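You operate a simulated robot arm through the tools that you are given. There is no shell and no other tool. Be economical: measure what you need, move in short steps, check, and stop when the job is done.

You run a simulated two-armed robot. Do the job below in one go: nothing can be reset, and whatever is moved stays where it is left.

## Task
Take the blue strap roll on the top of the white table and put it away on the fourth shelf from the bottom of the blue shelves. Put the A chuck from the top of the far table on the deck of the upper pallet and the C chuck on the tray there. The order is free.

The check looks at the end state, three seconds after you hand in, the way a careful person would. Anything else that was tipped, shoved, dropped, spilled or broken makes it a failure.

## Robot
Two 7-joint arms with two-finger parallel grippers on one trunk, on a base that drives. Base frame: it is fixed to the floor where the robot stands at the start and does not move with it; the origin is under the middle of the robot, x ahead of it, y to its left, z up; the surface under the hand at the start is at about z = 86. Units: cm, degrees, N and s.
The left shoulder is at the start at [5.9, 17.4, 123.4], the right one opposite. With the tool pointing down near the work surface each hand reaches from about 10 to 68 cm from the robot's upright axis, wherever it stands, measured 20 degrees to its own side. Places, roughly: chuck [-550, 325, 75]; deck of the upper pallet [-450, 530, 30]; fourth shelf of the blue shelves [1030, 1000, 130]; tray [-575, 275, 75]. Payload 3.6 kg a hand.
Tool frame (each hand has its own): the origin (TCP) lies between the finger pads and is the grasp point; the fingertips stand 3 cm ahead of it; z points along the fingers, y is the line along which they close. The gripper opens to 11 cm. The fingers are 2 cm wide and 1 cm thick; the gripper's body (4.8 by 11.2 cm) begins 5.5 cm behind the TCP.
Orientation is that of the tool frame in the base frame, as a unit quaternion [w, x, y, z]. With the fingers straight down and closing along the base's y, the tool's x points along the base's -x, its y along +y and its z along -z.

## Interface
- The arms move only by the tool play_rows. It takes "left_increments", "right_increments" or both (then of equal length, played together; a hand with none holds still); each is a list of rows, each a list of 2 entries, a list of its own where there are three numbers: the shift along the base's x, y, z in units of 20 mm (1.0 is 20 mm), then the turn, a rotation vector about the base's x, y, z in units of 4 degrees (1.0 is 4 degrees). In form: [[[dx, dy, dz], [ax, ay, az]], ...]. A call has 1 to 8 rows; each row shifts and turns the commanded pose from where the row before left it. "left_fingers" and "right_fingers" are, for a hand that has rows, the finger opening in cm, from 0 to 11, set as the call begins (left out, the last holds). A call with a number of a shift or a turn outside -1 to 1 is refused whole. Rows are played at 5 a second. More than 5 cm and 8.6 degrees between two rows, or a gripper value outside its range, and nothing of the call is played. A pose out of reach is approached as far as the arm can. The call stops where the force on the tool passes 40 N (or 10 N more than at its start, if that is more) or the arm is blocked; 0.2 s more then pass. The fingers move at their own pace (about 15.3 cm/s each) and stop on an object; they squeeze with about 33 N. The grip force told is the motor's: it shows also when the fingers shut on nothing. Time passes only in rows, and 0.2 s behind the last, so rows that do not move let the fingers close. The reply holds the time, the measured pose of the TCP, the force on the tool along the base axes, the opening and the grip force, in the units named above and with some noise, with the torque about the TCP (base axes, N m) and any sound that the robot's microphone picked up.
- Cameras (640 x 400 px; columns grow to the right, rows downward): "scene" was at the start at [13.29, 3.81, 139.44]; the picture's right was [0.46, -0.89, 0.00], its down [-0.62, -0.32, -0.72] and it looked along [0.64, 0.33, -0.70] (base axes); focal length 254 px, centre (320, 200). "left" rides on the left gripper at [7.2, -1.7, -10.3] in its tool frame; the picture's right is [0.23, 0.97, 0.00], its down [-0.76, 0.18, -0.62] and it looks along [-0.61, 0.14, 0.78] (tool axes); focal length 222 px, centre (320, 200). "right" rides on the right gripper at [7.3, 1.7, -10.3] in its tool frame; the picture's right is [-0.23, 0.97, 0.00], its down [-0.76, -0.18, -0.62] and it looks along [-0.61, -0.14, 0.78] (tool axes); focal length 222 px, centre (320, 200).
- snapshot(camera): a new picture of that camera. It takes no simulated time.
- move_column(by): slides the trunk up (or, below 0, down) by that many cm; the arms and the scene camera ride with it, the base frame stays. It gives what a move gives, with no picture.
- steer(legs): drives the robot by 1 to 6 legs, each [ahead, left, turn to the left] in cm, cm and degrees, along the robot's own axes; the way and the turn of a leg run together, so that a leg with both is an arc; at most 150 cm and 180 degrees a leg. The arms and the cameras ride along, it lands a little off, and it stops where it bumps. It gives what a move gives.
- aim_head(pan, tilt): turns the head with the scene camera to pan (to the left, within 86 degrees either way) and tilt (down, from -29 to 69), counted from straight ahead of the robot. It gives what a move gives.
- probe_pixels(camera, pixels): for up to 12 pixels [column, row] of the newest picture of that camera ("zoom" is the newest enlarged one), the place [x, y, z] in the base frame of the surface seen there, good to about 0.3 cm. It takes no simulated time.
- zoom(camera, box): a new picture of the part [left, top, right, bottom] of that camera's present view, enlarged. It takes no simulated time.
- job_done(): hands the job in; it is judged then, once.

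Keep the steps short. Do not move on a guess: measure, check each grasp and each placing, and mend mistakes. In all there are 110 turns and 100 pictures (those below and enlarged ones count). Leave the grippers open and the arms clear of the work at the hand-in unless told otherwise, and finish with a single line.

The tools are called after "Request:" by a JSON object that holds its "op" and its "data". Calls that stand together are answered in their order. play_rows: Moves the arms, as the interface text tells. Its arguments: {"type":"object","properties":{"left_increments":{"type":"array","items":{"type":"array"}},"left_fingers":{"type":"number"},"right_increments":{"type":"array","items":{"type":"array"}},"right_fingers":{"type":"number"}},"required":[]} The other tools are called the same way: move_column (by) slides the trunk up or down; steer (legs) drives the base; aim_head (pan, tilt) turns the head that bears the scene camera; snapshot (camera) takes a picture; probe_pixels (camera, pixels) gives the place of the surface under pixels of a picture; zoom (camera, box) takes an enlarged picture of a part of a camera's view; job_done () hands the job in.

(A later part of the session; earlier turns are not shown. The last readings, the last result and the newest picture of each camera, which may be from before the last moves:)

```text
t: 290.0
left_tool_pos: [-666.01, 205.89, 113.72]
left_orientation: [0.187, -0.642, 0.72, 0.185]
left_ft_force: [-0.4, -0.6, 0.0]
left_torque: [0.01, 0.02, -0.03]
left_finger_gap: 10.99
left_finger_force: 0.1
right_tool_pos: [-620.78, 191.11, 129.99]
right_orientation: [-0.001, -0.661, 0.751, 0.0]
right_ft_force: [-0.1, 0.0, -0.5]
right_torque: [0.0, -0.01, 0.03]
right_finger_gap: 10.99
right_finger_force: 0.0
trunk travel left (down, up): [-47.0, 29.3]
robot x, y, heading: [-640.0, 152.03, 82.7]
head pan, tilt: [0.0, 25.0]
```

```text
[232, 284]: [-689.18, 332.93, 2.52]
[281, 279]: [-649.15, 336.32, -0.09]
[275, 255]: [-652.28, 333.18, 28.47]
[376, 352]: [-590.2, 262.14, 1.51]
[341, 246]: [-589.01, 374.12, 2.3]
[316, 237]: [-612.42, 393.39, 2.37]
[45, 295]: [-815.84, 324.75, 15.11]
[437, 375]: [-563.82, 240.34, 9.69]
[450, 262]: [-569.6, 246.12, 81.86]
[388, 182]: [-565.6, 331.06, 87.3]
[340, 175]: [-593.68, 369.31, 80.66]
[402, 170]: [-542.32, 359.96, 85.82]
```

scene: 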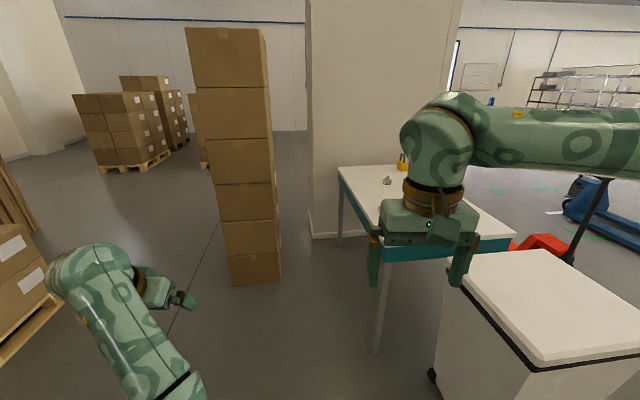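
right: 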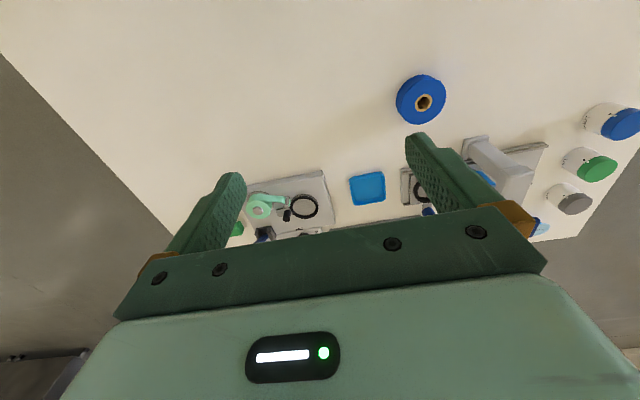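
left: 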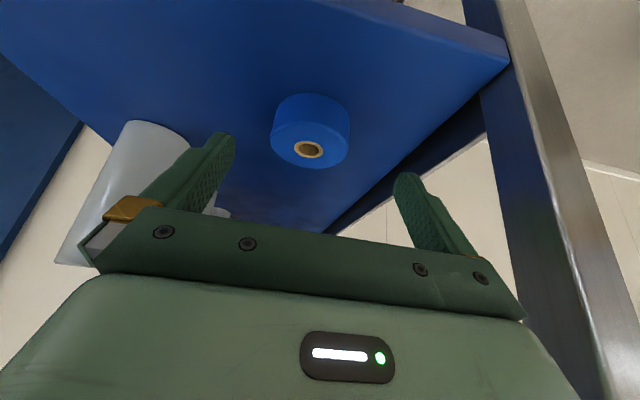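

The stack occupies x −689…−649, y ≥ 333, so standing at about (−612,300) is free. I'll turn to heading 15° and sidestep up behind the table.

Request:
{"op": "steer", "data": {"legs": [[0, 0, -67.6], [35.7, 133.3, 0]]}}

Request:
{"op": "aim_head", "data": {"pan": 0, "tilt": 45}}

Request:
{"op": "snapshot", "data": {"camera": "scene"}}

```text
t: 299.8
left_tool_pos: [-603.95, 336.01, 113.79]
left_orientation: [0.258, -0.143, 0.954, 0.053]
left_ft_force: [0.6, 0.0, 0.9]
left_torque: [0.0, -0.03, -0.04]
left_finger_gap: 11.01
left_finger_force: 0.0
right_tool_pos: [-599.51, 288.75, 129.99]
right_orientation: [0.0, -0.143, 0.99, 0.0]
right_ft_force: [-0.3, 0.3, 0.5]
right_torque: [0.0, 0.03, 0.04]
right_finger_gap: 10.99
right_finger_force: 0.0
trunk travel left (down, up): [-47.0, 29.3]
robot x, y, heading: [-642.81, 290.17, 16.3]
head pan, tilt: [0.0, 25.0]
```

```text
t: 300.6
left_tool_pos: [-604.13, 335.95, 113.74]
left_orientation: [0.258, -0.144, 0.954, 0.054]
left_ft_force: [-0.6, 0.1, 0.0]
left_torque: [0.04, 0.01, -0.02]
left_finger_gap: 11.0
left_finger_force: 0.1
right_tool_pos: [-599.44, 288.64, 130.02]
right_orientation: [0.0, -0.142, 0.99, 0.0]
right_ft_force: [-0.1, 0.7, 0.1]
right_torque: [0.01, 0.02, -0.02]
right_finger_gap: 11.02
right_finger_force: 0.1
trunk travel left (down, up): [-47.0, 29.3]
robot x, y, heading: [-643.12, 290.48, 16.3]
head pan, tilt: [0.0, 45.0]
```

```text
50 pictures are left
```

scene: 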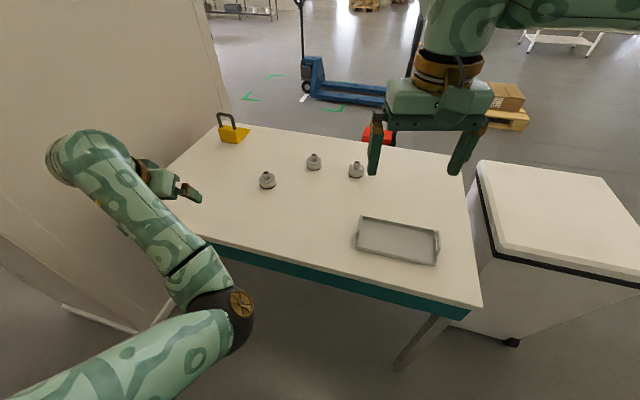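

A is at (267,180), C at (314,162), B at (356,170) and the tray at (397,240). I'll zoom and measure.

Request:
{"op": "zoom", "data": {"camera": "scene", "box": [250, 145, 380, 205]}}

Request:
{"op": "probe_pixels", "data": {"camera": "zoom", "pixels": [[86, 140], [86, 185], [86, 205], [55, 195], [118, 195], [314, 55], [314, 95], [314, 112], [284, 105], [345, 105], [522, 98], [522, 135]]}}

Request:
{"op": "probe_pixels", "data": {"camera": "scene", "pixels": [[358, 245], [362, 217], [438, 233], [436, 264], [397, 240], [380, 225], [415, 255], [360, 232], [440, 248], [400, 300]]}}

```text
4.92 times, centred on (315, 175) of scene
```

zoom: 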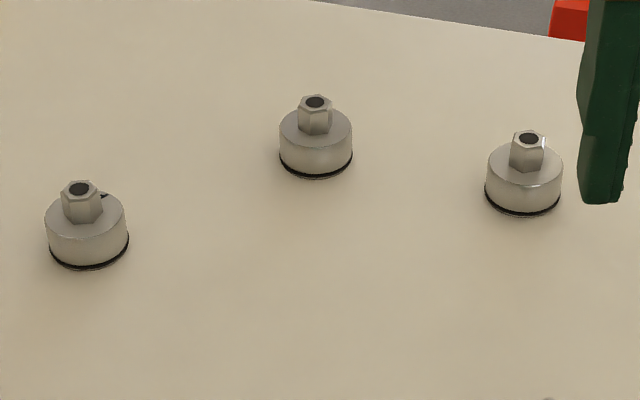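

```text
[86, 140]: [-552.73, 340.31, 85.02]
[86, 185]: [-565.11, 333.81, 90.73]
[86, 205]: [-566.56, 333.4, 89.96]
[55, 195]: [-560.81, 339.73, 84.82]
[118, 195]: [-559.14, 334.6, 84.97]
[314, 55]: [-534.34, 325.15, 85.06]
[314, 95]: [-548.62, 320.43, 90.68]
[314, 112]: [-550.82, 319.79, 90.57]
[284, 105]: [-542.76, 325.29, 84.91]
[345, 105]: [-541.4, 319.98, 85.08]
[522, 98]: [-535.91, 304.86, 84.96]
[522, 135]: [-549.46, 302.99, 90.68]
```

```text
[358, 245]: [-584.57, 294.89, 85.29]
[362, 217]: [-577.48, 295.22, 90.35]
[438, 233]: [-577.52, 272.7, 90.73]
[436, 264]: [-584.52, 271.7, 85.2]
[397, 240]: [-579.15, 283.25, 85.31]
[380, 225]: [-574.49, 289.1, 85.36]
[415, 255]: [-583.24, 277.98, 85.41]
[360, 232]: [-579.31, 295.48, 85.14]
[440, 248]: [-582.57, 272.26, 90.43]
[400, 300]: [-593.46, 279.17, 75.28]
```

I've got the positions: C (−550,320.5), A (−566,333.5), tray centre (−579,283.5) with floor z 85.3. I'll square up to heading 0 and move to about (−612,300).

Request:
{"op": "steer", "data": {"legs": [[0, 0, -16.3], [31, 10, 0]]}}

Request:
{"op": "snapshot", "data": {"camera": "scene"}}

```text
t: 303.8
left_tool_pos: [-560.95, 333.12, 113.85]
left_orientation: [0.262, -0.005, 0.965, 0.013]
left_ft_force: [-0.4, -0.3, -0.1]
left_torque: [-0.01, 0.0, -0.04]
left_finger_gap: 11.02
left_finger_force: 0.1
right_tool_pos: [-569.86, 286.46, 130.15]
right_orientation: [-0.001, 0.001, 1.0, 0.0]
right_ft_force: [0.0, 0.1, 0.3]
right_torque: [0.0, -0.02, -0.01]
right_finger_gap: 11.0
right_finger_force: 0.1
trunk travel left (down, up): [-47.0, 29.3]
robot x, y, heading: [-610.95, 300.4, -0.3]
head pan, tilt: [0.0, 45.0]
```

```text
48 pictures are left
```

scene: 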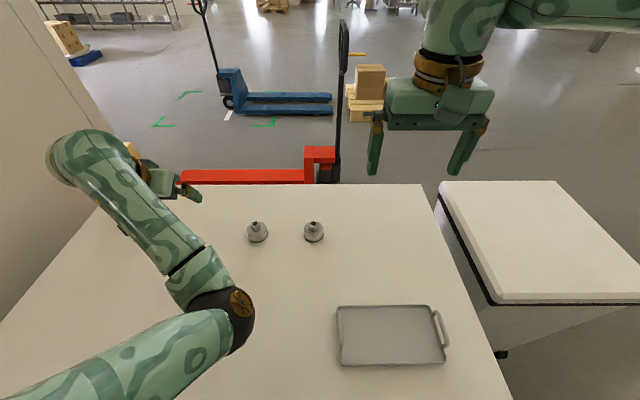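

No bump. The C chuck is at (257,231) and A is hidden beneath my left arm. I'll move the left hand above C, reducing the tilt to 15°.

Request:
{"op": "play_rows", "data": {"left_increments": [[[0.52, -0.81, -0.7], [-0.04, 0.475, -0.03]], [[0.52, -0.81, -0.7], [-0.04, 0.475, -0.03]], [[0.52, -0.81, -0.7], [-0.04, 0.475, -0.03]], [[0.52, -0.81, -0.7], [-0.04, 0.475, -0.03]], [[0.52, -0.81, -0.7], [-0.04, 0.475, -0.03]], [[0.52, -0.81, -0.7], [-0.04, 0.475, -0.03]], [[0.52, -0.81, -0.7], [-0.04, 0.475, -0.03]], [[0.52, -0.81, -0.7], [-0.04, 0.475, -0.03]]]}}

Request:
{"op": "snapshot", "data": {"camera": "left"}}

```text
t: 305.6
left_tool_pos: [-552.7, 319.81, 102.38]
left_orientation: [0.132, 0.002, 0.991, 0.001]
left_ft_force: [-0.3, -0.4, 0.5]
left_torque: [0.04, 0.03, 0.03]
left_finger_gap: 10.98
left_finger_force: 0.0
right_tool_pos: [-569.69, 286.31, 130.09]
right_orientation: [-0.001, 0.002, 1.0, 0.001]
right_ft_force: [0.1, 0.5, -0.4]
right_torque: [0.03, 0.01, -0.03]
right_finger_gap: 10.98
right_finger_force: 0.0
trunk travel left (down, up): [-47.0, 29.3]
robot x, y, heading: [-611.04, 300.59, -0.3]
head pan, tilt: [0.0, 45.0]
```

```text
47 pictures are left
```

left: 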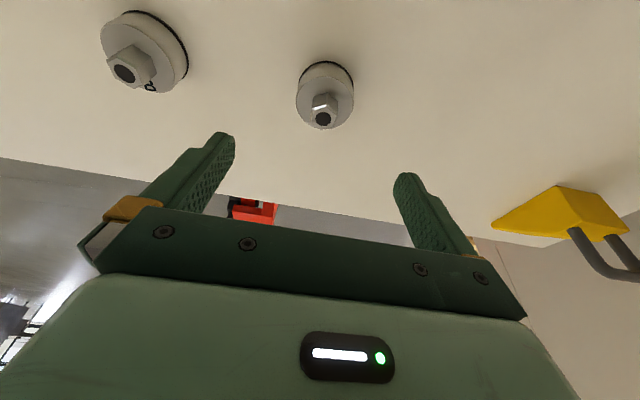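

Request:
{"op": "probe_pixels", "data": {"camera": "left", "pixels": [[323, 119], [305, 85], [345, 85], [325, 70], [312, 118], [340, 118], [300, 100], [351, 100], [325, 126], [150, 85]]}}

Request:
{"op": "zoom", "data": {"camera": "left", "box": [280, 50, 370, 140]}}

```text
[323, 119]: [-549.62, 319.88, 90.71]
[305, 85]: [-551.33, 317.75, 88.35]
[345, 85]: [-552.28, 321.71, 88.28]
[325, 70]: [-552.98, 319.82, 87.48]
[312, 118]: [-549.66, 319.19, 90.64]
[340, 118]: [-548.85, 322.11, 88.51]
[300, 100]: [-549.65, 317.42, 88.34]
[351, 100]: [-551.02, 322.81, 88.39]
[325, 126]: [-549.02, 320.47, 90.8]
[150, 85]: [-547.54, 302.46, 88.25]
```

```text
4.44 times, centred on (325, 95) of left
```

zoom: 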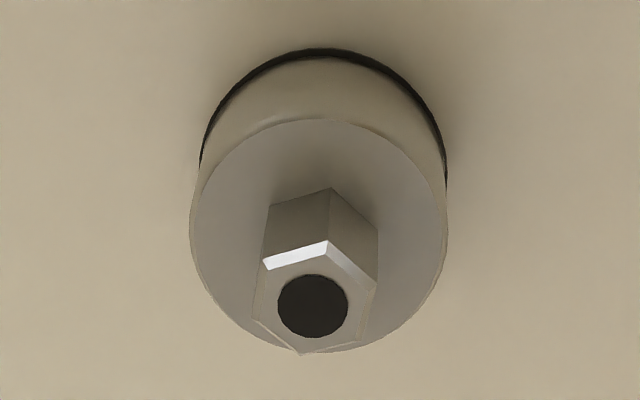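

C's centre is (−549.8, 320.1). I'll descend to the grasp height.

Request:
{"op": "play_rows", "data": {"left_increments": [[[0.18, 0.02, -0.985], [0, 0, 0]], [[0.18, 0.02, -0.985], [0, 0, 0]], [[0.18, 0.02, -0.985], [0, 0, 0]], [[0.18, 0.02, -0.985], [0, 0, 0]], [[0.18, 0.02, -0.985], [0, 0, 0]], [[0.18, 0.02, -0.985], [0, 0, 0]], [[0.18, 0.02, -0.85], [0, 0, 0]]]}}

Request:
{"op": "snapshot", "data": {"camera": "left"}}

```text
t: 307.2
left_tool_pos: [-550.16, 320.47, 89.1]
left_orientation: [0.133, 0.001, 0.991, 0.002]
left_ft_force: [0.4, 0.5, 0.1]
left_torque: [-0.03, 0.0, -0.04]
left_finger_gap: 10.99
left_finger_force: 0.0
right_tool_pos: [-569.92, 286.43, 129.9]
right_orientation: [-0.001, 0.002, 1.0, 0.0]
right_ft_force: [-0.1, 0.0, -0.1]
right_torque: [0.01, 0.0, 0.01]
right_finger_gap: 10.99
right_finger_force: 0.0
trunk travel left (down, up): [-47.0, 29.3]
robot x, y, heading: [-611.29, 300.3, -0.2]
head pan, tilt: [0.0, 45.0]
```

```text
45 pictures are left
```

left: 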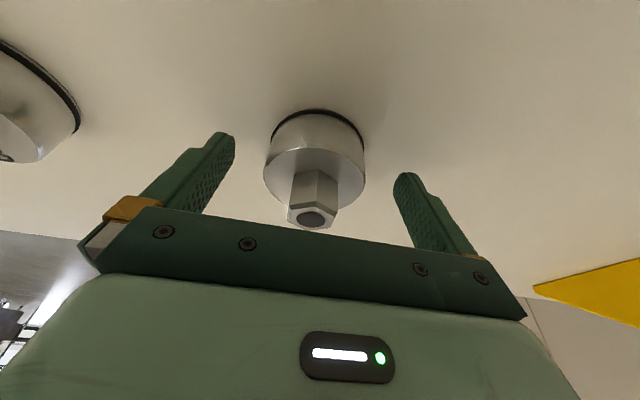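

It is well centred. I'll lower 0.4 cm, close, and test-lift.

Request:
{"op": "play_rows", "data": {"left_increments": [[[0, 0, -0.2], [0, 0, 0]]]}}

Request:
{"op": "play_rows", "data": {"left_increments": [[[0, 0, 0], [0, 0, 0]], [[0, 0, 0], [0, 0, 0]], [[0, 0, 0], [0, 0, 0]]], "left_fingers": 0}}

Request:
{"op": "play_rows", "data": {"left_increments": [[[0, 0, 0.2], [0, 0, 0]], [[0, 0, 0.4], [0, 0, 0]], [[0, 0, 0.4], [0, 0, 0]], [[0, 0, 0], [0, 0, 0]]]}}

Request:
{"op": "snapshot", "data": {"camera": "left"}}

```text
t: 307.6
left_tool_pos: [-550.22, 320.49, 88.64]
left_orientation: [0.133, 0.001, 0.991, 0.002]
left_ft_force: [0.2, 0.4, 0.0]
left_torque: [0.03, -0.02, -0.01]
left_finger_gap: 10.99
left_finger_force: 0.1
right_tool_pos: [-569.84, 286.44, 130.03]
right_orientation: [-0.001, 0.002, 1.0, 0.0]
right_ft_force: [-0.2, -0.1, -0.5]
right_torque: [-0.01, 0.0, 0.03]
right_finger_gap: 11.01
right_finger_force: 0.0
trunk travel left (down, up): [-47.0, 29.3]
robot x, y, heading: [-611.31, 300.1, 0.0]
head pan, tilt: [0.0, 45.0]
```

```text
t: 308.4
left_tool_pos: [-550.36, 320.38, 88.67]
left_orientation: [0.133, 0.002, 0.991, 0.002]
left_ft_force: [-0.3, -1.8, -0.4]
left_torque: [-0.16, -0.05, -0.06]
left_finger_gap: 6.06
left_finger_force: 33.6
right_tool_pos: [-569.94, 286.46, 129.91]
right_orientation: [0.0, 0.002, 1.0, -0.001]
right_ft_force: [0.1, 0.2, -0.3]
right_torque: [-0.02, 0.01, 0.04]
right_finger_gap: 11.0
right_finger_force: 0.1
trunk travel left (down, up): [-47.0, 29.3]
robot x, y, heading: [-611.07, 300.22, -0.2]
head pan, tilt: [0.0, 45.0]
```

```text
t: 309.4
left_tool_pos: [-550.14, 320.41, 90.51]
left_orientation: [0.133, 0.002, 0.991, 0.002]
left_ft_force: [0.3, 0.0, -5.1]
left_torque: [0.0, 0.05, -0.02]
left_finger_gap: 6.06
left_finger_force: 33.2
right_tool_pos: [-569.89, 286.47, 129.95]
right_orientation: [-0.001, 0.002, 1.0, 0.0]
right_ft_force: [0.3, -0.5, 0.1]
right_torque: [-0.01, 0.01, 0.01]
right_finger_gap: 10.99
right_finger_force: 0.1
trunk travel left (down, up): [-47.0, 29.3]
robot x, y, heading: [-610.5, 300.48, -0.1]
head pan, tilt: [0.0, 45.0]
```

```text
44 pictures are left
```

left: 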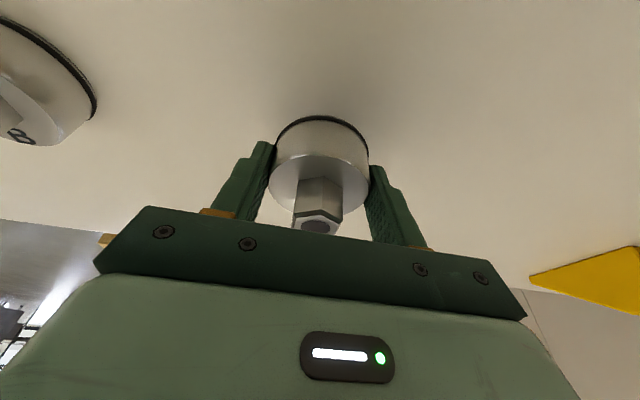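

C is held at 6.06 cm and weighs about 5 N. I'll lift straight, then draw back, then shift the base so the tray lies under the hand.

Request:
{"op": "play_rows", "data": {"left_increments": [[[0, 0, 1], [0, 0, 0]], [[0, 0, 1], [0, 0, 0]], [[0, 0, 1], [0, 0, 0]], [[0, 0, 1], [0, 0, 0]], [[-1, 0, 1], [0, 0, 0]], [[-1, 0, 1], [0, 0, 0]], [[-1, 0, 1], [0, 0, 0]], [[-1, 0, 0], [0, 0, 0]]]}}

Request:
{"op": "steer", "data": {"legs": [[-20, -37, 0]]}}

Request:
{"op": "snapshot", "data": {"camera": "scene"}}

Request:
{"op": "snapshot", "data": {"camera": "left"}}

```text
t: 311.4
left_tool_pos: [-555.11, 322.17, 109.21]
left_orientation: [0.18, -0.011, 0.984, 0.014]
left_ft_force: [0.4, -0.8, -4.6]
left_torque: [-0.03, 0.08, 0.04]
left_finger_gap: 6.04
left_finger_force: 32.8
right_tool_pos: [-569.78, 286.47, 130.09]
right_orientation: [-0.001, 0.002, 1.0, 0.0]
right_ft_force: [0.5, -0.2, -0.6]
right_torque: [0.02, 0.0, -0.02]
right_finger_gap: 11.0
right_finger_force: 0.0
trunk travel left (down, up): [-47.0, 29.3]
robot x, y, heading: [-611.29, 300.28, -0.3]
head pan, tilt: [0.0, 45.0]
stopped in row 8 (left hand): the arm was blocked; the commanded pose is now the measured one
```

```text
t: 314.0
left_tool_pos: [-575.45, 284.96, 109.07]
left_orientation: [0.18, -0.009, 0.983, 0.015]
left_ft_force: [-0.6, 0.6, -5.2]
left_torque: [-0.01, 0.05, 0.0]
left_finger_gap: 6.07
left_finger_force: 33.1
right_tool_pos: [-590.09, 249.34, 130.03]
right_orientation: [-0.002, 0.006, 1.0, 0.0]
right_ft_force: [0.3, -0.4, -0.3]
right_torque: [-0.02, -0.02, -0.01]
right_finger_gap: 11.01
right_finger_force: 0.1
trunk travel left (down, up): [-47.0, 29.3]
robot x, y, heading: [-630.72, 263.53, -0.8]
head pan, tilt: [0.0, 45.0]
```

```text
43 pictures are left
```

scene: 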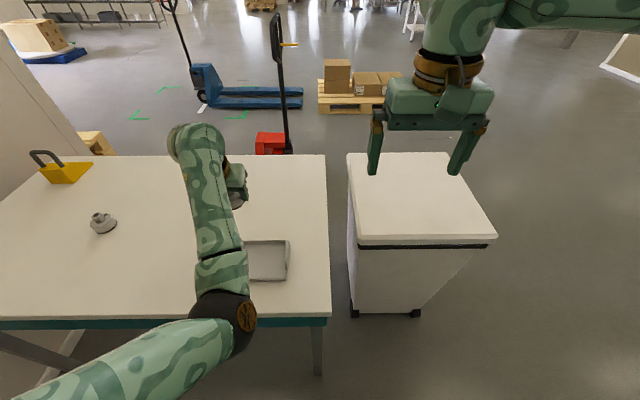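

```text
42 pictures are left
```

left: 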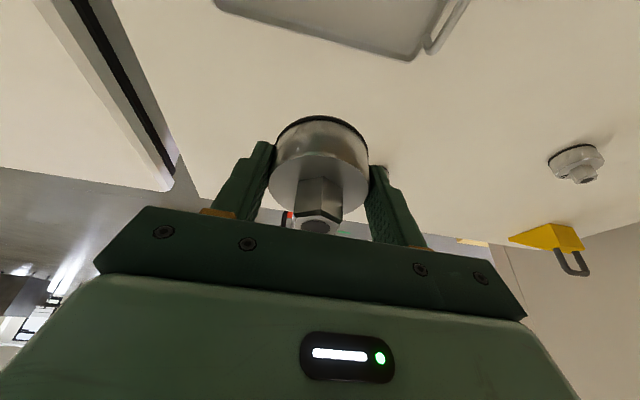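

The arm hits a joint limit when drawn close. The place pose needs the outstretched posture, so I'll back the base 10 cm and re-extend to 15° over the tray.

Request:
{"op": "steer", "data": {"legs": [[-9.7, 0, 0.5]]}}

Request:
{"op": "play_rows", "data": {"left_increments": [[[0.58, -0.15, -0.5], [-0.07, 0.29, -0.07]], [[0.58, -0.15, -0.5], [-0.07, 0.29, -0.07]], [[0.58, -0.15, -0.5], [-0.07, 0.29, -0.07]], [[0.58, -0.15, -0.5], [-0.07, 0.29, -0.07]], [[0.58, -0.15, -0.5], [-0.07, 0.29, -0.07]]]}}

Request:
{"op": "snapshot", "data": {"camera": "left"}}

```text
t: 315.1
left_tool_pos: [-585.17, 285.74, 109.17]
left_orientation: [0.18, -0.012, 0.984, 0.015]
left_ft_force: [-0.3, 0.2, -5.1]
left_torque: [-0.01, 0.01, 0.0]
left_finger_gap: 6.06
left_finger_force: 33.0
right_tool_pos: [-599.86, 249.74, 129.96]
right_orientation: [0.0, 0.001, 1.0, 0.0]
right_ft_force: [0.1, -0.4, -0.1]
right_torque: [-0.02, 0.01, 0.0]
right_finger_gap: 11.0
right_finger_force: 0.2
trunk travel left (down, up): [-47.0, 29.3]
robot x, y, heading: [-640.61, 263.73, -0.1]
head pan, tilt: [0.0, 45.0]
```

```text
t: 316.3
left_tool_pos: [-579.17, 284.05, 104.06]
left_orientation: [0.13, -0.002, 0.992, 0.002]
left_ft_force: [0.0, 0.4, -6.1]
left_torque: [-0.01, 0.03, 0.0]
left_finger_gap: 6.05
left_finger_force: 32.7
right_tool_pos: [-599.64, 249.71, 130.02]
right_orientation: [0.0, 0.001, 1.0, 0.0]
right_ft_force: [-0.6, 0.2, -0.5]
right_torque: [-0.01, 0.01, 0.0]
right_finger_gap: 10.98
right_finger_force: 0.1
trunk travel left (down, up): [-47.0, 29.3]
robot x, y, heading: [-640.86, 263.4, -0.3]
head pan, tilt: [0.0, 45.0]
```

```text
41 pictures are left
```

left: 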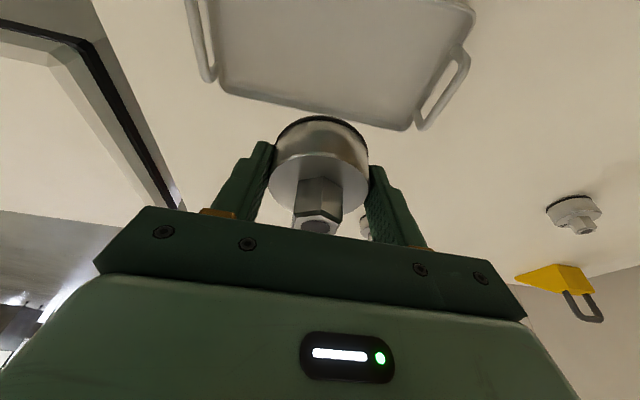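

Request:
{"op": "probe_pixels", "data": {"camera": "left", "pixels": [[215, 78], [196, 15], [425, 125], [464, 62], [222, 85], [406, 127], [245, 30], [440, 50], [300, 50], [320, 95], [205, 10], [472, 12]]}}

```text
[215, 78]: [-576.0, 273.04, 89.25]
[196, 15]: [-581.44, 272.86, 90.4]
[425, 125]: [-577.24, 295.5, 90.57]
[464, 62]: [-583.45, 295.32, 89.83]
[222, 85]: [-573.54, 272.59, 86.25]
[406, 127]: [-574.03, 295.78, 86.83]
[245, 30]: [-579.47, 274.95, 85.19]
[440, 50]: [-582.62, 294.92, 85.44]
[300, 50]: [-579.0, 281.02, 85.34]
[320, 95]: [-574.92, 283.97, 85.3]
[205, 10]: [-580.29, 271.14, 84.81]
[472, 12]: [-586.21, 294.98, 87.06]
```

The tray centre is (−580, 284.2) with floor 85.3. I'll descend over it, with the last part slow.

Request:
{"op": "play_rows", "data": {"left_increments": [[[-0.15, 0.02, -0.9], [0, 0, 0]], [[-0.15, 0.02, -0.9], [0, 0, 0]], [[-0.15, 0.02, -0.9], [0, 0, 0]], [[-0.15, 0.02, -0.9], [0, 0, 0]], [[0, 0, -0.9], [0, 0, 0]], [[0, 0, -0.9], [0, 0, 0]], [[0, 0, -0.8], [0, 0, 0]], [[0, 0, -0.7], [0, 0, 0]]]}}

Request:
{"op": "snapshot", "data": {"camera": "left"}}

```text
t: 318.1
left_tool_pos: [-580.64, 284.34, 90.32]
left_orientation: [0.13, -0.002, 0.992, 0.002]
left_ft_force: [-0.3, -0.1, -6.0]
left_torque: [-0.01, 0.01, 0.0]
left_finger_gap: 6.06
left_finger_force: 32.7
right_tool_pos: [-599.79, 249.83, 129.91]
right_orientation: [0.0, 0.001, 1.0, 0.0]
right_ft_force: [-0.1, -0.5, 0.2]
right_torque: [0.04, -0.02, -0.02]
right_finger_gap: 11.02
right_finger_force: 0.1
trunk travel left (down, up): [-47.0, 29.3]
robot x, y, heading: [-640.93, 263.37, -0.2]
head pan, tilt: [0.0, 45.0]
```

```text
40 pictures are left
```

left: 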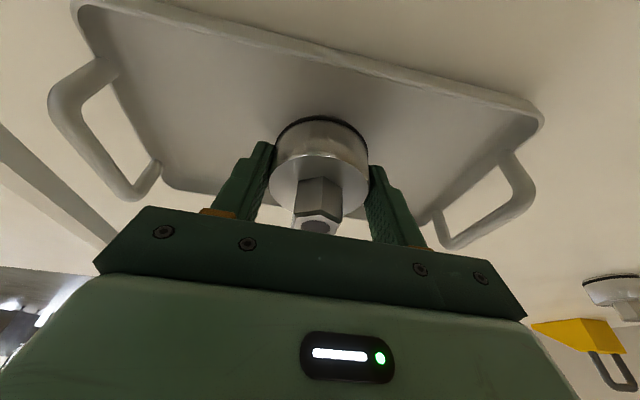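

It is centred over the tray. I'll take the last 1.2 cm in small steps until contact.

Request:
{"op": "play_rows", "data": {"left_increments": [[[0, 0, -0.25], [0, 0, 0]], [[0, 0, -0.2], [0, 0, 0]], [[0, 0, -0.1], [0, 0, 0]], [[0, 0, 0], [0, 0, 0]]]}}

```text
t: 319.1
left_tool_pos: [-580.77, 284.25, 89.3]
left_orientation: [0.13, -0.001, 0.992, 0.002]
left_ft_force: [-1.1, -0.2, -5.2]
left_torque: [0.01, 0.03, 0.0]
left_finger_gap: 6.06
left_finger_force: 32.9
right_tool_pos: [-599.7, 249.78, 130.05]
right_orientation: [-0.001, 0.001, 1.0, 0.001]
right_ft_force: [0.9, -0.1, -0.3]
right_torque: [0.01, 0.01, 0.04]
right_finger_gap: 11.0
right_finger_force: 0.1
trunk travel left (down, up): [-47.0, 29.3]
robot x, y, heading: [-640.93, 263.49, 0.0]
head pan, tilt: [0.0, 45.0]
```

Request:
{"op": "play_rows", "data": {"left_increments": [[[0, 0, -0.1], [0, 0, 0]], [[0, 0, -0.1], [0, 0, 0]]]}}

```text
t: 319.7
left_tool_pos: [-580.71, 284.27, 89.08]
left_orientation: [0.132, -0.001, 0.991, 0.003]
left_ft_force: [-3.0, -1.6, 10.2]
left_torque: [0.07, -0.27, -0.04]
left_finger_gap: 6.07
left_finger_force: 33.1
right_tool_pos: [-599.87, 249.67, 130.08]
right_orientation: [0.0, 0.001, 1.0, 0.001]
right_ft_force: [0.4, -0.1, -0.4]
right_torque: [-0.01, 0.01, 0.0]
right_finger_gap: 10.99
right_finger_force: 0.1
trunk travel left (down, up): [-47.0, 29.3]
robot x, y, heading: [-641.12, 263.72, -0.2]
head pan, tilt: [0.0, 45.0]
```

It has contact. I'll open to 9 cm, then rise along the tool axis.

Request:
{"op": "play_rows", "data": {"left_increments": [[[0, 0, 0], [0, 0, 0]], [[0, 0, 0], [0, 0, 0]]], "left_fingers": 9}}

Request:
{"op": "play_rows", "data": {"left_increments": [[[-0.1, 0, 0.5], [0, 0, 0]], [[-0.2, 0, 0.9], [0, 0, 0]], [[-0.2, 0, 0.9], [0, 0, 0]], [[-0.1, 0, 0.9], [0, 0, 0]], [[0, 0, 0.9], [0, 0, 0]], [[0, 0, 0.9], [0, 0, 0]], [[0, 0, 0.9], [0, 0, 0]]]}}

Request:
{"op": "snapshot", "data": {"camera": "left"}}

```text
t: 320.3
left_tool_pos: [-580.82, 284.24, 88.86]
left_orientation: [0.129, 0.0, 0.992, 0.002]
left_ft_force: [-0.7, 0.5, -0.8]
left_torque: [0.03, 0.01, 0.01]
left_finger_gap: 8.98
left_finger_force: 0.1
right_tool_pos: [-599.7, 249.69, 129.95]
right_orientation: [-0.001, 0.001, 1.0, 0.0]
right_ft_force: [-0.2, -0.8, -0.4]
right_torque: [0.0, 0.0, -0.01]
right_finger_gap: 11.01
right_finger_force: 0.0
trunk travel left (down, up): [-47.0, 29.3]
robot x, y, heading: [-640.72, 263.08, -0.0]
head pan, tilt: [0.0, 45.0]
```

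```text
t: 321.9
left_tool_pos: [-581.96, 284.05, 100.47]
left_orientation: [0.13, -0.001, 0.992, 0.003]
left_ft_force: [0.6, 0.5, 0.5]
left_torque: [0.01, 0.02, -0.01]
left_finger_gap: 9.0
left_finger_force: 0.0
right_tool_pos: [-599.86, 249.7, 130.04]
right_orientation: [0.001, 0.002, 1.0, 0.0]
right_ft_force: [0.9, 0.5, -0.1]
right_torque: [-0.02, -0.03, -0.02]
right_finger_gap: 10.98
right_finger_force: 0.0
trunk travel left (down, up): [-47.0, 29.3]
robot x, y, heading: [-640.94, 263.91, -0.1]
head pan, tilt: [0.0, 45.0]
```

```text
39 pictures are left
```

left: 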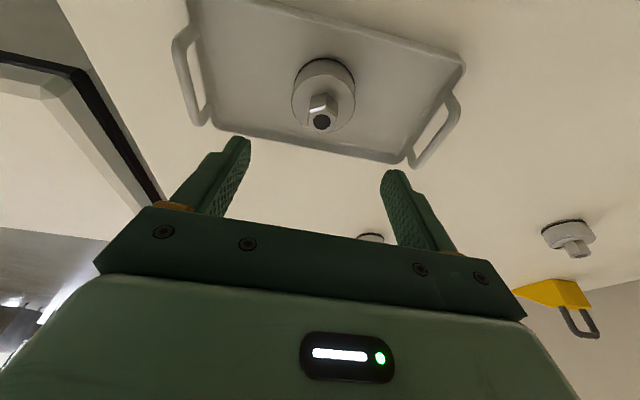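

C sits flat in the tray. For A I'll raise 8 cm for clearance, move the base to (−620,297.5) and turn 16° so A is at the same relative spot.

Request:
{"op": "move_column", "data": {"by": 8}}

Request:
{"op": "steer", "data": {"legs": [[21, 34, 0], [0, 0, 16]]}}

Request:
{"op": "play_rows", "data": {"left_increments": [[[0, 0, 0], [0, 0, 0]]], "left_fingers": 11}}

Request:
{"op": "snapshot", "data": {"camera": "left"}}

Request:
{"op": "snapshot", "data": {"camera": "scene"}}

```text
t: 323.1
left_tool_pos: [-581.73, 284.39, 108.58]
left_orientation: [0.13, -0.002, 0.992, 0.002]
left_ft_force: [0.4, 0.7, 0.1]
left_torque: [0.03, 0.0, 0.04]
left_finger_gap: 9.0
left_finger_force: 0.0
right_tool_pos: [-599.74, 249.67, 137.94]
right_orientation: [-0.001, 0.002, 1.0, 0.0]
right_ft_force: [-0.3, 0.1, -0.1]
right_torque: [0.02, 0.04, -0.03]
right_finger_gap: 10.99
right_finger_force: 0.0
trunk travel left (down, up): [-55.0, 21.3]
robot x, y, heading: [-641.03, 263.42, -0.0]
head pan, tilt: [0.0, 45.0]
```

```text
t: 326.5
left_tool_pos: [-569.25, 333.5, 108.59]
left_orientation: [0.128, -0.141, 0.981, 0.021]
left_ft_force: [0.3, -0.2, -1.0]
left_torque: [0.02, 0.03, 0.0]
left_finger_gap: 9.0
left_finger_force: 0.0
right_tool_pos: [-576.63, 295.38, 138.11]
right_orientation: [0.0, -0.14, 0.99, 0.001]
right_ft_force: [-0.5, 0.5, 0.1]
right_torque: [-0.02, -0.01, -0.01]
right_finger_gap: 11.01
right_finger_force: 0.1
trunk travel left (down, up): [-55.0, 21.3]
robot x, y, heading: [-620.04, 297.05, 16.4]
head pan, tilt: [0.0, 45.0]
```

```text
t: 326.9
left_tool_pos: [-569.21, 333.48, 108.59]
left_orientation: [0.128, -0.141, 0.981, 0.021]
left_ft_force: [-0.7, -0.9, -0.1]
left_torque: [-0.02, -0.01, -0.02]
left_finger_gap: 11.01
left_finger_force: 0.2
right_tool_pos: [-576.74, 295.26, 138.03]
right_orientation: [-0.001, -0.14, 0.99, 0.001]
right_ft_force: [0.2, 0.2, -0.2]
right_torque: [-0.01, -0.01, -0.03]
right_finger_gap: 10.99
right_finger_force: 0.1
trunk travel left (down, up): [-55.0, 21.3]
robot x, y, heading: [-620.01, 297.19, 16.4]
head pan, tilt: [0.0, 45.0]
```

```text
38 pictures are left
```

left: 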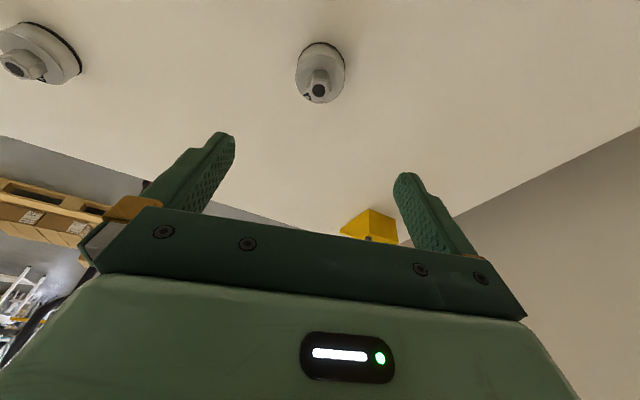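

```text
37 pictures are left
```

scene: 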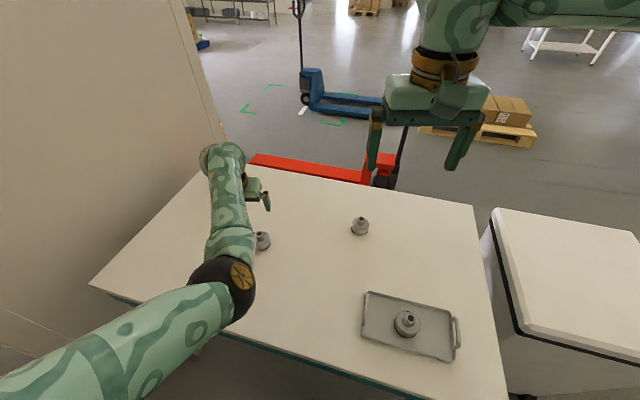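

Request:
{"op": "probe_pixels", "data": {"camera": "left", "pixels": [[319, 90], [300, 75], [340, 75], [320, 55], [299, 85], [343, 85], [312, 92], [326, 92]]}}

Request:
{"op": "zoom", "data": {"camera": "left", "box": [280, 30, 360, 115]}}

```text
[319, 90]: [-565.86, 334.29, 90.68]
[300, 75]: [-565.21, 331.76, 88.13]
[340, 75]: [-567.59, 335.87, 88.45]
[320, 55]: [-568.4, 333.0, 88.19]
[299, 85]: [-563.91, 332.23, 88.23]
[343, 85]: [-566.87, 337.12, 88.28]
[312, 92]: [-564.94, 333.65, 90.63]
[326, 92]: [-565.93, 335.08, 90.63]
```

```text
4.71 times, centred on (320, 72) of left
```

zoom: 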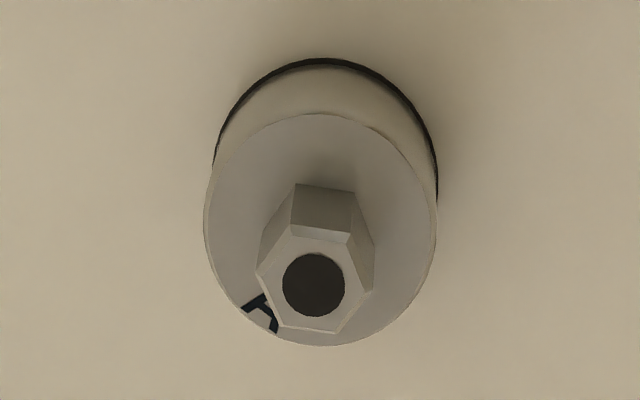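

It is labelled "A", with its centre at (−565.5, 334.4). I'll descend 16 cm and check.

Request:
{"op": "play_rows", "data": {"left_increments": [[[0.206, 0.05, -1], [0, 0, 0]], [[0.206, 0.05, -1], [0, 0, 0]], [[0.206, 0.05, -1], [0, 0, 0]], [[0.206, 0.05, -1], [0, 0, 0]], [[0.206, 0.05, -1], [0, 0, 0]], [[0.206, 0.05, -1], [0, 0, 0]], [[0.206, 0.05, -1], [0, 0, 0]], [[0.206, 0.05, -1], [0, 0, 0]]]}}

Request:
{"op": "snapshot", "data": {"camera": "left"}}

```text
t: 328.7
left_tool_pos: [-568.56, 334.9, 95.98]
left_orientation: [0.129, -0.142, 0.981, 0.02]
left_ft_force: [1.0, -0.3, 0.3]
left_torque: [-0.04, -0.02, 0.0]
left_finger_gap: 11.01
left_finger_force: 0.0
left hand out of reach, approached as far as the arm can: row 6, 7, 8
right_tool_pos: [-576.72, 295.51, 138.07]
right_orientation: [-0.001, -0.14, 0.99, 0.0]
right_ft_force: [-0.7, 0.8, 0.1]
right_torque: [-0.03, 0.01, 0.02]
right_finger_gap: 11.0
right_finger_force: 0.0
trunk travel left (down, up): [-55.0, 21.3]
robot x, y, heading: [-620.31, 296.71, 15.8]
head pan, tilt: [0.0, 45.0]
```

```text
35 pictures are left
```

left: 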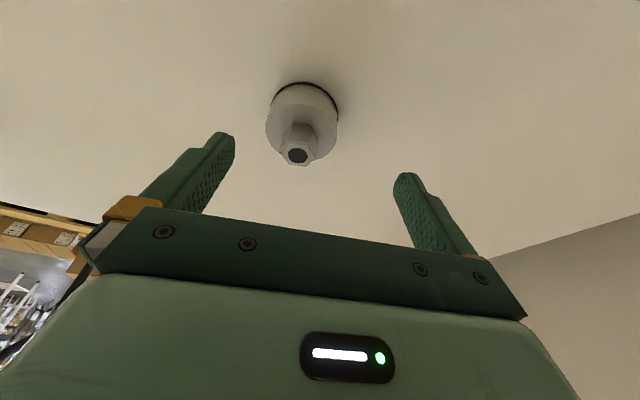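

It's out of reach with the trunk this high. I'll lower the trunk 4 cm, then correct the lateral offset.

Request:
{"op": "move_column", "data": {"by": -4}}

Request:
{"op": "play_rows", "data": {"left_increments": [[[0, 0, 0], [0, 0, 0]]]}}

```text
t: 329.5
left_tool_pos: [-568.66, 334.63, 91.88]
left_orientation: [0.128, -0.14, 0.981, 0.021]
left_ft_force: [-0.2, 0.1, 1.0]
left_torque: [-0.01, 0.0, -0.02]
left_finger_gap: 11.01
left_finger_force: 0.0
right_tool_pos: [-576.77, 295.46, 133.99]
right_orientation: [0.001, -0.14, 0.99, 0.001]
right_ft_force: [0.7, -0.2, 0.7]
right_torque: [-0.01, -0.03, 0.0]
right_finger_gap: 10.96
right_finger_force: 0.0
trunk travel left (down, up): [-51.0, 25.3]
robot x, y, heading: [-619.74, 297.31, 16.2]
head pan, tilt: [0.0, 45.0]
```

```text
t: 329.9
left_tool_pos: [-568.49, 334.59, 91.94]
left_orientation: [0.128, -0.14, 0.982, 0.02]
left_ft_force: [-0.3, 0.0, 0.4]
left_torque: [0.0, -0.01, 0.0]
left_finger_gap: 10.99
left_finger_force: 0.0
right_tool_pos: [-576.7, 295.34, 133.97]
right_orientation: [0.0, -0.141, 0.99, 0.001]
right_ft_force: [-0.1, 0.3, -0.3]
right_torque: [0.03, 0.02, -0.02]
right_finger_gap: 11.01
right_finger_force: 0.1
trunk travel left (down, up): [-51.0, 25.3]
robot x, y, heading: [-620.19, 297.11, 16.2]
head pan, tilt: [0.0, 45.0]
```

Request:
{"op": "play_rows", "data": {"left_increments": [[[0.65, -0.08, 0], [0, 0, 0]], [[0.65, -0.08, 0], [0, 0, 0]]]}}

```text
t: 330.5
left_tool_pos: [-568.06, 334.63, 91.95]
left_orientation: [0.13, -0.142, 0.981, 0.02]
left_ft_force: [0.8, -0.5, 0.5]
left_torque: [0.04, 0.01, 0.0]
left_finger_gap: 10.97
left_finger_force: 0.1
left hand out of reach, approached as far as the arm can: row 1, 2
right_tool_pos: [-576.77, 295.32, 133.95]
right_orientation: [0.0, -0.14, 0.99, 0.0]
right_ft_force: [-1.0, 0.0, -0.2]
right_torque: [0.0, -0.01, 0.03]
right_finger_gap: 11.01
right_finger_force: 0.0
trunk travel left (down, up): [-51.0, 25.3]
robot x, y, heading: [-620.23, 297.09, 16.2]
head pan, tilt: [0.0, 45.0]
```

Request:
{"op": "steer", "data": {"legs": [[2.2, -0.8, 0]]}}

Request:
{"op": "snapshot", "data": {"camera": "left"}}

```text
t: 331.3
left_tool_pos: [-565.89, 334.49, 91.88]
left_orientation: [0.129, -0.142, 0.981, 0.021]
left_ft_force: [-0.4, 0.0, -0.5]
left_torque: [0.0, -0.01, -0.04]
left_finger_gap: 11.02
left_finger_force: 0.2
right_tool_pos: [-574.64, 295.1, 134.14]
right_orientation: [0.0, -0.14, 0.99, -0.001]
right_ft_force: [0.1, 0.7, 0.2]
right_torque: [-0.01, 0.0, -0.04]
right_finger_gap: 11.01
right_finger_force: 0.0
trunk travel left (down, up): [-51.0, 25.3]
robot x, y, heading: [-617.95, 297.08, 16.2]
head pan, tilt: [0.0, 45.0]
```

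```text
34 pictures are left
```

left: 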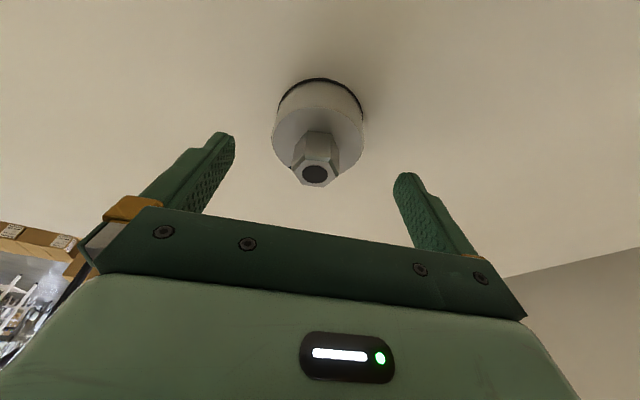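

It is in position and centred. I'll lower the trunk 3.2 cm, close, and lift with the trunk.

Request:
{"op": "move_column", "data": {"by": -3.2}}

Request:
{"op": "play_rows", "data": {"left_increments": [[[0, 0, 0], [0, 0, 0]], [[0, 0, 0], [0, 0, 0]], [[0, 0, 0], [0, 0, 0]], [[0, 0, 0], [0, 0, 0]]], "left_fingers": 0}}

Request:
{"op": "move_column", "data": {"by": 2}}

Request:
{"op": "snapshot", "data": {"camera": "left"}}

```text
t: 332.1
left_tool_pos: [-565.79, 334.52, 88.71]
left_orientation: [0.129, -0.142, 0.981, 0.02]
left_ft_force: [-0.3, 0.1, 0.2]
left_torque: [0.02, 0.03, -0.02]
left_finger_gap: 10.99
left_finger_force: 0.0
right_tool_pos: [-574.56, 295.21, 130.86]
right_orientation: [0.0, -0.14, 0.99, 0.0]
right_ft_force: [-0.7, 0.4, -0.7]
right_torque: [-0.01, -0.02, -0.04]
right_finger_gap: 11.01
right_finger_force: 0.1
trunk travel left (down, up): [-47.8, 28.5]
robot x, y, heading: [-617.96, 297.25, 16.3]
head pan, tilt: [0.0, 45.0]
```

```text
t: 333.1
left_tool_pos: [-565.75, 334.33, 88.71]
left_orientation: [0.129, -0.142, 0.981, 0.022]
left_ft_force: [-0.6, -3.3, 4.1]
left_torque: [-0.27, -0.08, 0.01]
left_finger_gap: 6.05
left_finger_force: 33.8
right_tool_pos: [-574.47, 295.29, 130.78]
right_orientation: [0.0, -0.14, 0.99, 0.002]
right_ft_force: [0.3, 0.0, -0.7]
right_torque: [0.0, -0.01, 0.0]
right_finger_gap: 11.0
right_finger_force: 0.0
trunk travel left (down, up): [-47.8, 28.5]
robot x, y, heading: [-617.8, 296.82, 16.3]
head pan, tilt: [0.0, 45.0]
```

```text
t: 333.8
left_tool_pos: [-565.68, 334.54, 90.54]
left_orientation: [0.127, -0.141, 0.982, 0.02]
left_ft_force: [0.0, 0.0, -5.4]
left_torque: [0.01, 0.03, 0.03]
left_finger_gap: 6.03
left_finger_force: 32.9
right_tool_pos: [-574.36, 295.39, 132.79]
right_orientation: [-0.001, -0.14, 0.99, 0.0]
right_ft_force: [0.7, 0.7, -0.9]
right_torque: [0.01, 0.02, -0.01]
right_finger_gap: 11.0
right_finger_force: 0.0
trunk travel left (down, up): [-49.8, 26.5]
robot x, y, heading: [-618.25, 297.21, 16.3]
head pan, tilt: [0.0, 45.0]
```

```text
33 pictures are left
```

left: 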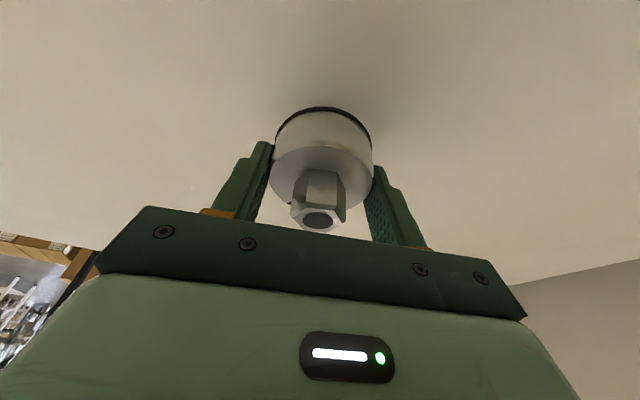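

A is held at 6.04 cm, 5.4 N. I'll raise the trunk, back out from the table and retrace my route.

Request:
{"op": "move_column", "data": {"by": 18}}

Request:
{"op": "steer", "data": {"legs": [[-24, 0, 0], [-38.6, -132.5, 0], [0, 0, -29], [133, 0, 0]]}}

```text
t: 335.8
left_tool_pos: [-565.43, 334.5, 109.9]
left_orientation: [0.139, -0.142, 0.98, 0.022]
left_ft_force: [-0.2, -0.1, -5.0]
left_torque: [-0.01, 0.0, -0.01]
left_finger_gap: 6.02
left_finger_force: 33.0
right_tool_pos: [-574.22, 295.32, 150.71]
right_orientation: [-0.001, -0.14, 0.99, 0.0]
right_ft_force: [-0.1, 1.3, 0.3]
right_torque: [0.01, 0.01, 0.01]
right_finger_gap: 10.98
right_finger_force: 0.1
trunk travel left (down, up): [-67.8, 8.5]
robot x, y, heading: [-617.83, 296.98, 16.1]
head pan, tilt: [0.0, 45.0]
```

```text
t: 351.5
left_tool_pos: [-451.15, 131.13, 109.98]
left_orientation: [0.14, 0.112, 0.984, -0.014]
left_ft_force: [0.4, 0.1, -4.2]
left_torque: [0.01, 0.04, 0.0]
left_finger_gap: 6.02
left_finger_force: 33.4
right_tool_pos: [-478.2, 101.22, 150.85]
right_orientation: [0.0, 0.116, 0.993, 0.0]
right_ft_force: [0.6, 0.3, 0.6]
right_torque: [-0.02, 0.03, 0.03]
right_finger_gap: 11.01
right_finger_force: 0.1
trunk travel left (down, up): [-67.8, 8.5]
robot x, y, heading: [-515.02, 124.33, -13.2]
head pan, tilt: [0.0, 45.0]
```

Request:
{"op": "steer", "data": {"legs": [[0, 0, 26.6], [150, 0, 0], [0, 0, 76.6], [150, 0, 0], [100, -15, 0]]}}

Request:
{"op": "aim_head", "data": {"pan": 20, "tilt": 35}}

Request:
{"op": "snapshot", "data": {"camera": "scene"}}

```text
t: 375.1
left_tool_pos: [-371.31, 467.82, 109.98]
left_orientation: [0.1, -0.686, 0.714, 0.099]
left_ft_force: [0.3, -0.4, -5.2]
left_torque: [0.02, 0.03, 0.01]
left_finger_gap: 5.99
left_finger_force: 32.9
right_tool_pos: [-337.02, 446.79, 150.73]
right_orientation: [0.0, -0.69, 0.724, 0.001]
right_ft_force: [-0.3, 0.3, 0.6]
right_torque: [-0.01, -0.01, 0.0]
right_finger_gap: 10.99
right_finger_force: 0.0
trunk travel left (down, up): [-67.8, 8.5]
robot x, y, heading: [-352.88, 406.44, 87.6]
head pan, tilt: [0.0, 45.0]
```

```text
t: 375.9
left_tool_pos: [-371.26, 467.83, 109.95]
left_orientation: [0.101, -0.685, 0.715, 0.098]
left_ft_force: [0.1, 0.2, -4.7]
left_torque: [0.01, -0.01, 0.01]
left_finger_gap: 6.0
left_finger_force: 33.3
right_tool_pos: [-336.98, 446.73, 150.74]
right_orientation: [-0.001, -0.69, 0.723, 0.0]
right_ft_force: [0.6, 0.6, -1.2]
right_torque: [0.01, 0.01, 0.01]
right_finger_gap: 11.03
right_finger_force: 0.1
trunk travel left (down, up): [-67.8, 8.5]
robot x, y, heading: [-352.82, 406.1, 87.6]
head pan, tilt: [20.0, 35.0]
```

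```text
32 pictures are left
```

scene: 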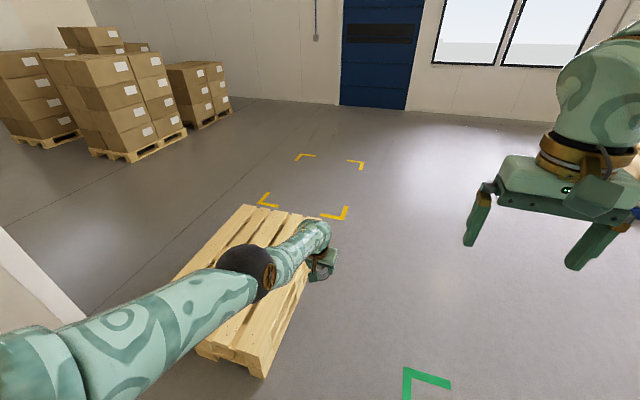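

The pallet is clear, with slat boards. I'll drive up alongside its middle and turn to face it (heading 180).

Request:
{"op": "steer", "data": {"legs": [[124, -12, 0], [0, 0, 92.4]]}}

Request:
{"op": "aim_head", "data": {"pan": 0, "tilt": 50}}

Request:
{"op": "snapshot", "data": {"camera": "scene"}}

```text
t: 385.9
left_tool_pos: [-396.26, 509.25, 109.94]
left_orientation: [-0.002, 0.99, -0.026, -0.14]
left_ft_force: [0.6, 0.2, -4.4]
left_torque: [0.02, 0.01, 0.01]
left_finger_gap: 6.0
left_finger_force: 33.0
right_tool_pos: [-374.74, 543.32, 150.89]
right_orientation: [0.0, 1.0, -0.028, 0.001]
right_ft_force: [0.7, -0.1, -0.5]
right_torque: [0.04, 0.0, -0.01]
right_finger_gap: 11.01
right_finger_force: 0.2
trunk travel left (down, up): [-67.8, 8.5]
robot x, y, heading: [-334.38, 527.14, 176.9]
head pan, tilt: [20.0, 35.0]
```

```text
t: 386.7
left_tool_pos: [-396.26, 509.11, 109.95]
left_orientation: [-0.002, 0.99, -0.026, -0.14]
left_ft_force: [0.1, 0.6, -5.9]
left_torque: [0.03, -0.03, 0.01]
left_finger_gap: 5.97
left_finger_force: 32.8
right_tool_pos: [-374.79, 543.22, 150.8]
right_orientation: [-0.001, 1.0, -0.028, 0.001]
right_ft_force: [0.7, -0.1, -0.4]
right_torque: [0.0, -0.05, -0.03]
right_finger_gap: 10.99
right_finger_force: 0.1
trunk travel left (down, up): [-67.8, 8.5]
robot x, y, heading: [-334.42, 527.04, 176.5]
head pan, tilt: [0.0, 50.0]
```

```text
31 pictures are left
```

scene: 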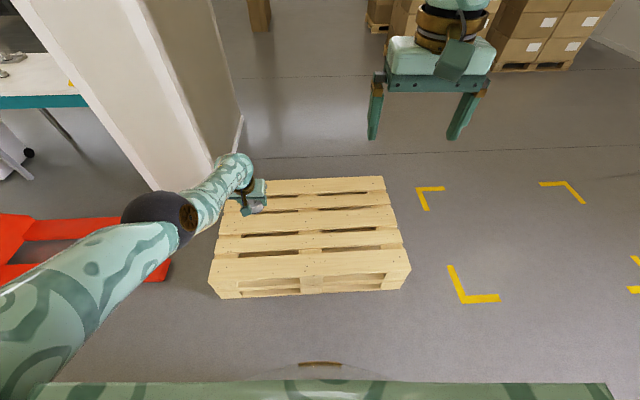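

Request:
{"op": "zoom", "data": {"camera": "scene", "box": [200, 170, 420, 305]}}

Request:
{"op": "probe_pixels", "data": {"camera": "scene", "pixels": [[215, 280], [310, 277], [405, 270], [310, 263], [310, 253], [265, 250], [310, 245], [310, 236], [345, 231], [230, 262], [310, 258]]}}

```text
2.91 times, centred on (310, 238) of scene
```

zoom: 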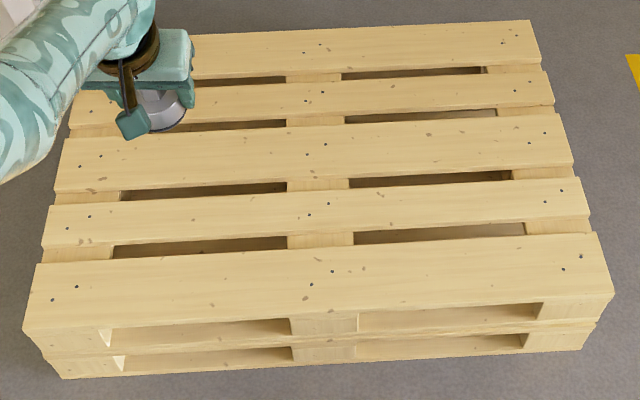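

```text
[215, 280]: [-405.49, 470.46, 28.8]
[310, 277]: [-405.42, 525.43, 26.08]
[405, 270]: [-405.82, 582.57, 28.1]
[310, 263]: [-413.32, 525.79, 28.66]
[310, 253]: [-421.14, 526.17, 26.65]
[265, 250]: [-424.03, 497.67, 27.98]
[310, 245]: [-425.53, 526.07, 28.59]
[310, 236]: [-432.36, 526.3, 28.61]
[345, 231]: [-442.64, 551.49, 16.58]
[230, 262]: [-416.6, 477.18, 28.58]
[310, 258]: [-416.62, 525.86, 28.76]
```

The front board spans x −405.5…−419.5 with top 28.7; I'll aim for its middle at (−412.5, 510). First I'll lower the trunk beside the pallet.

Request:
{"op": "move_column", "data": {"by": -64}}

Request:
{"op": "play_rows", "data": {"left_increments": [[[1, 0, 0], [0, 0, 0]], [[1, 0, 0], [0, 0, 0]], [[1, 0, 0], [0, 0, 0]], [[1, 0, 0], [0, 0, 0]], [[0.5, 0, 0], [0, 0, 0]]]}}

Request:
{"op": "snapshot", "data": {"camera": "scene"}}

```text
refused: -64 is not a number from -40 to 40
```

```text
t: 387.9
left_tool_pos: [-388.08, 507.95, 110.93]
left_orientation: [0.005, 0.988, -0.021, -0.15]
left_ft_force: [0.1, 0.9, -5.0]
left_torque: [0.01, 0.0, 0.01]
left_finger_gap: 6.01
left_finger_force: 33.1
right_tool_pos: [-374.81, 543.22, 150.69]
right_orientation: [0.0, 1.0, -0.028, 0.001]
right_ft_force: [-0.2, 0.1, -0.2]
right_torque: [0.0, 0.0, -0.02]
right_finger_gap: 10.98
right_finger_force: 0.1
trunk travel left (down, up): [-67.8, 8.5]
robot x, y, heading: [-334.64, 527.25, 176.8]
head pan, tilt: [0.0, 50.0]
```

```text
29 pictures are left
```

scene: 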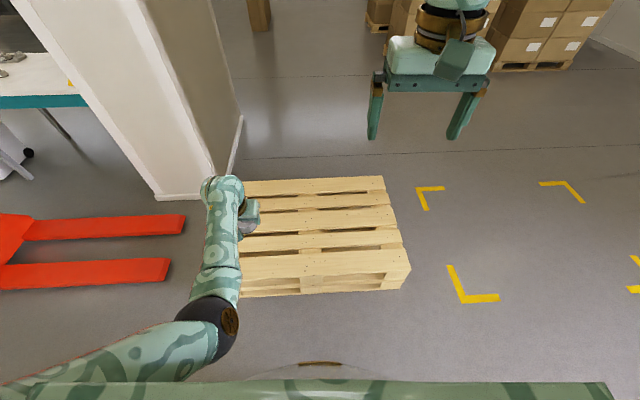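

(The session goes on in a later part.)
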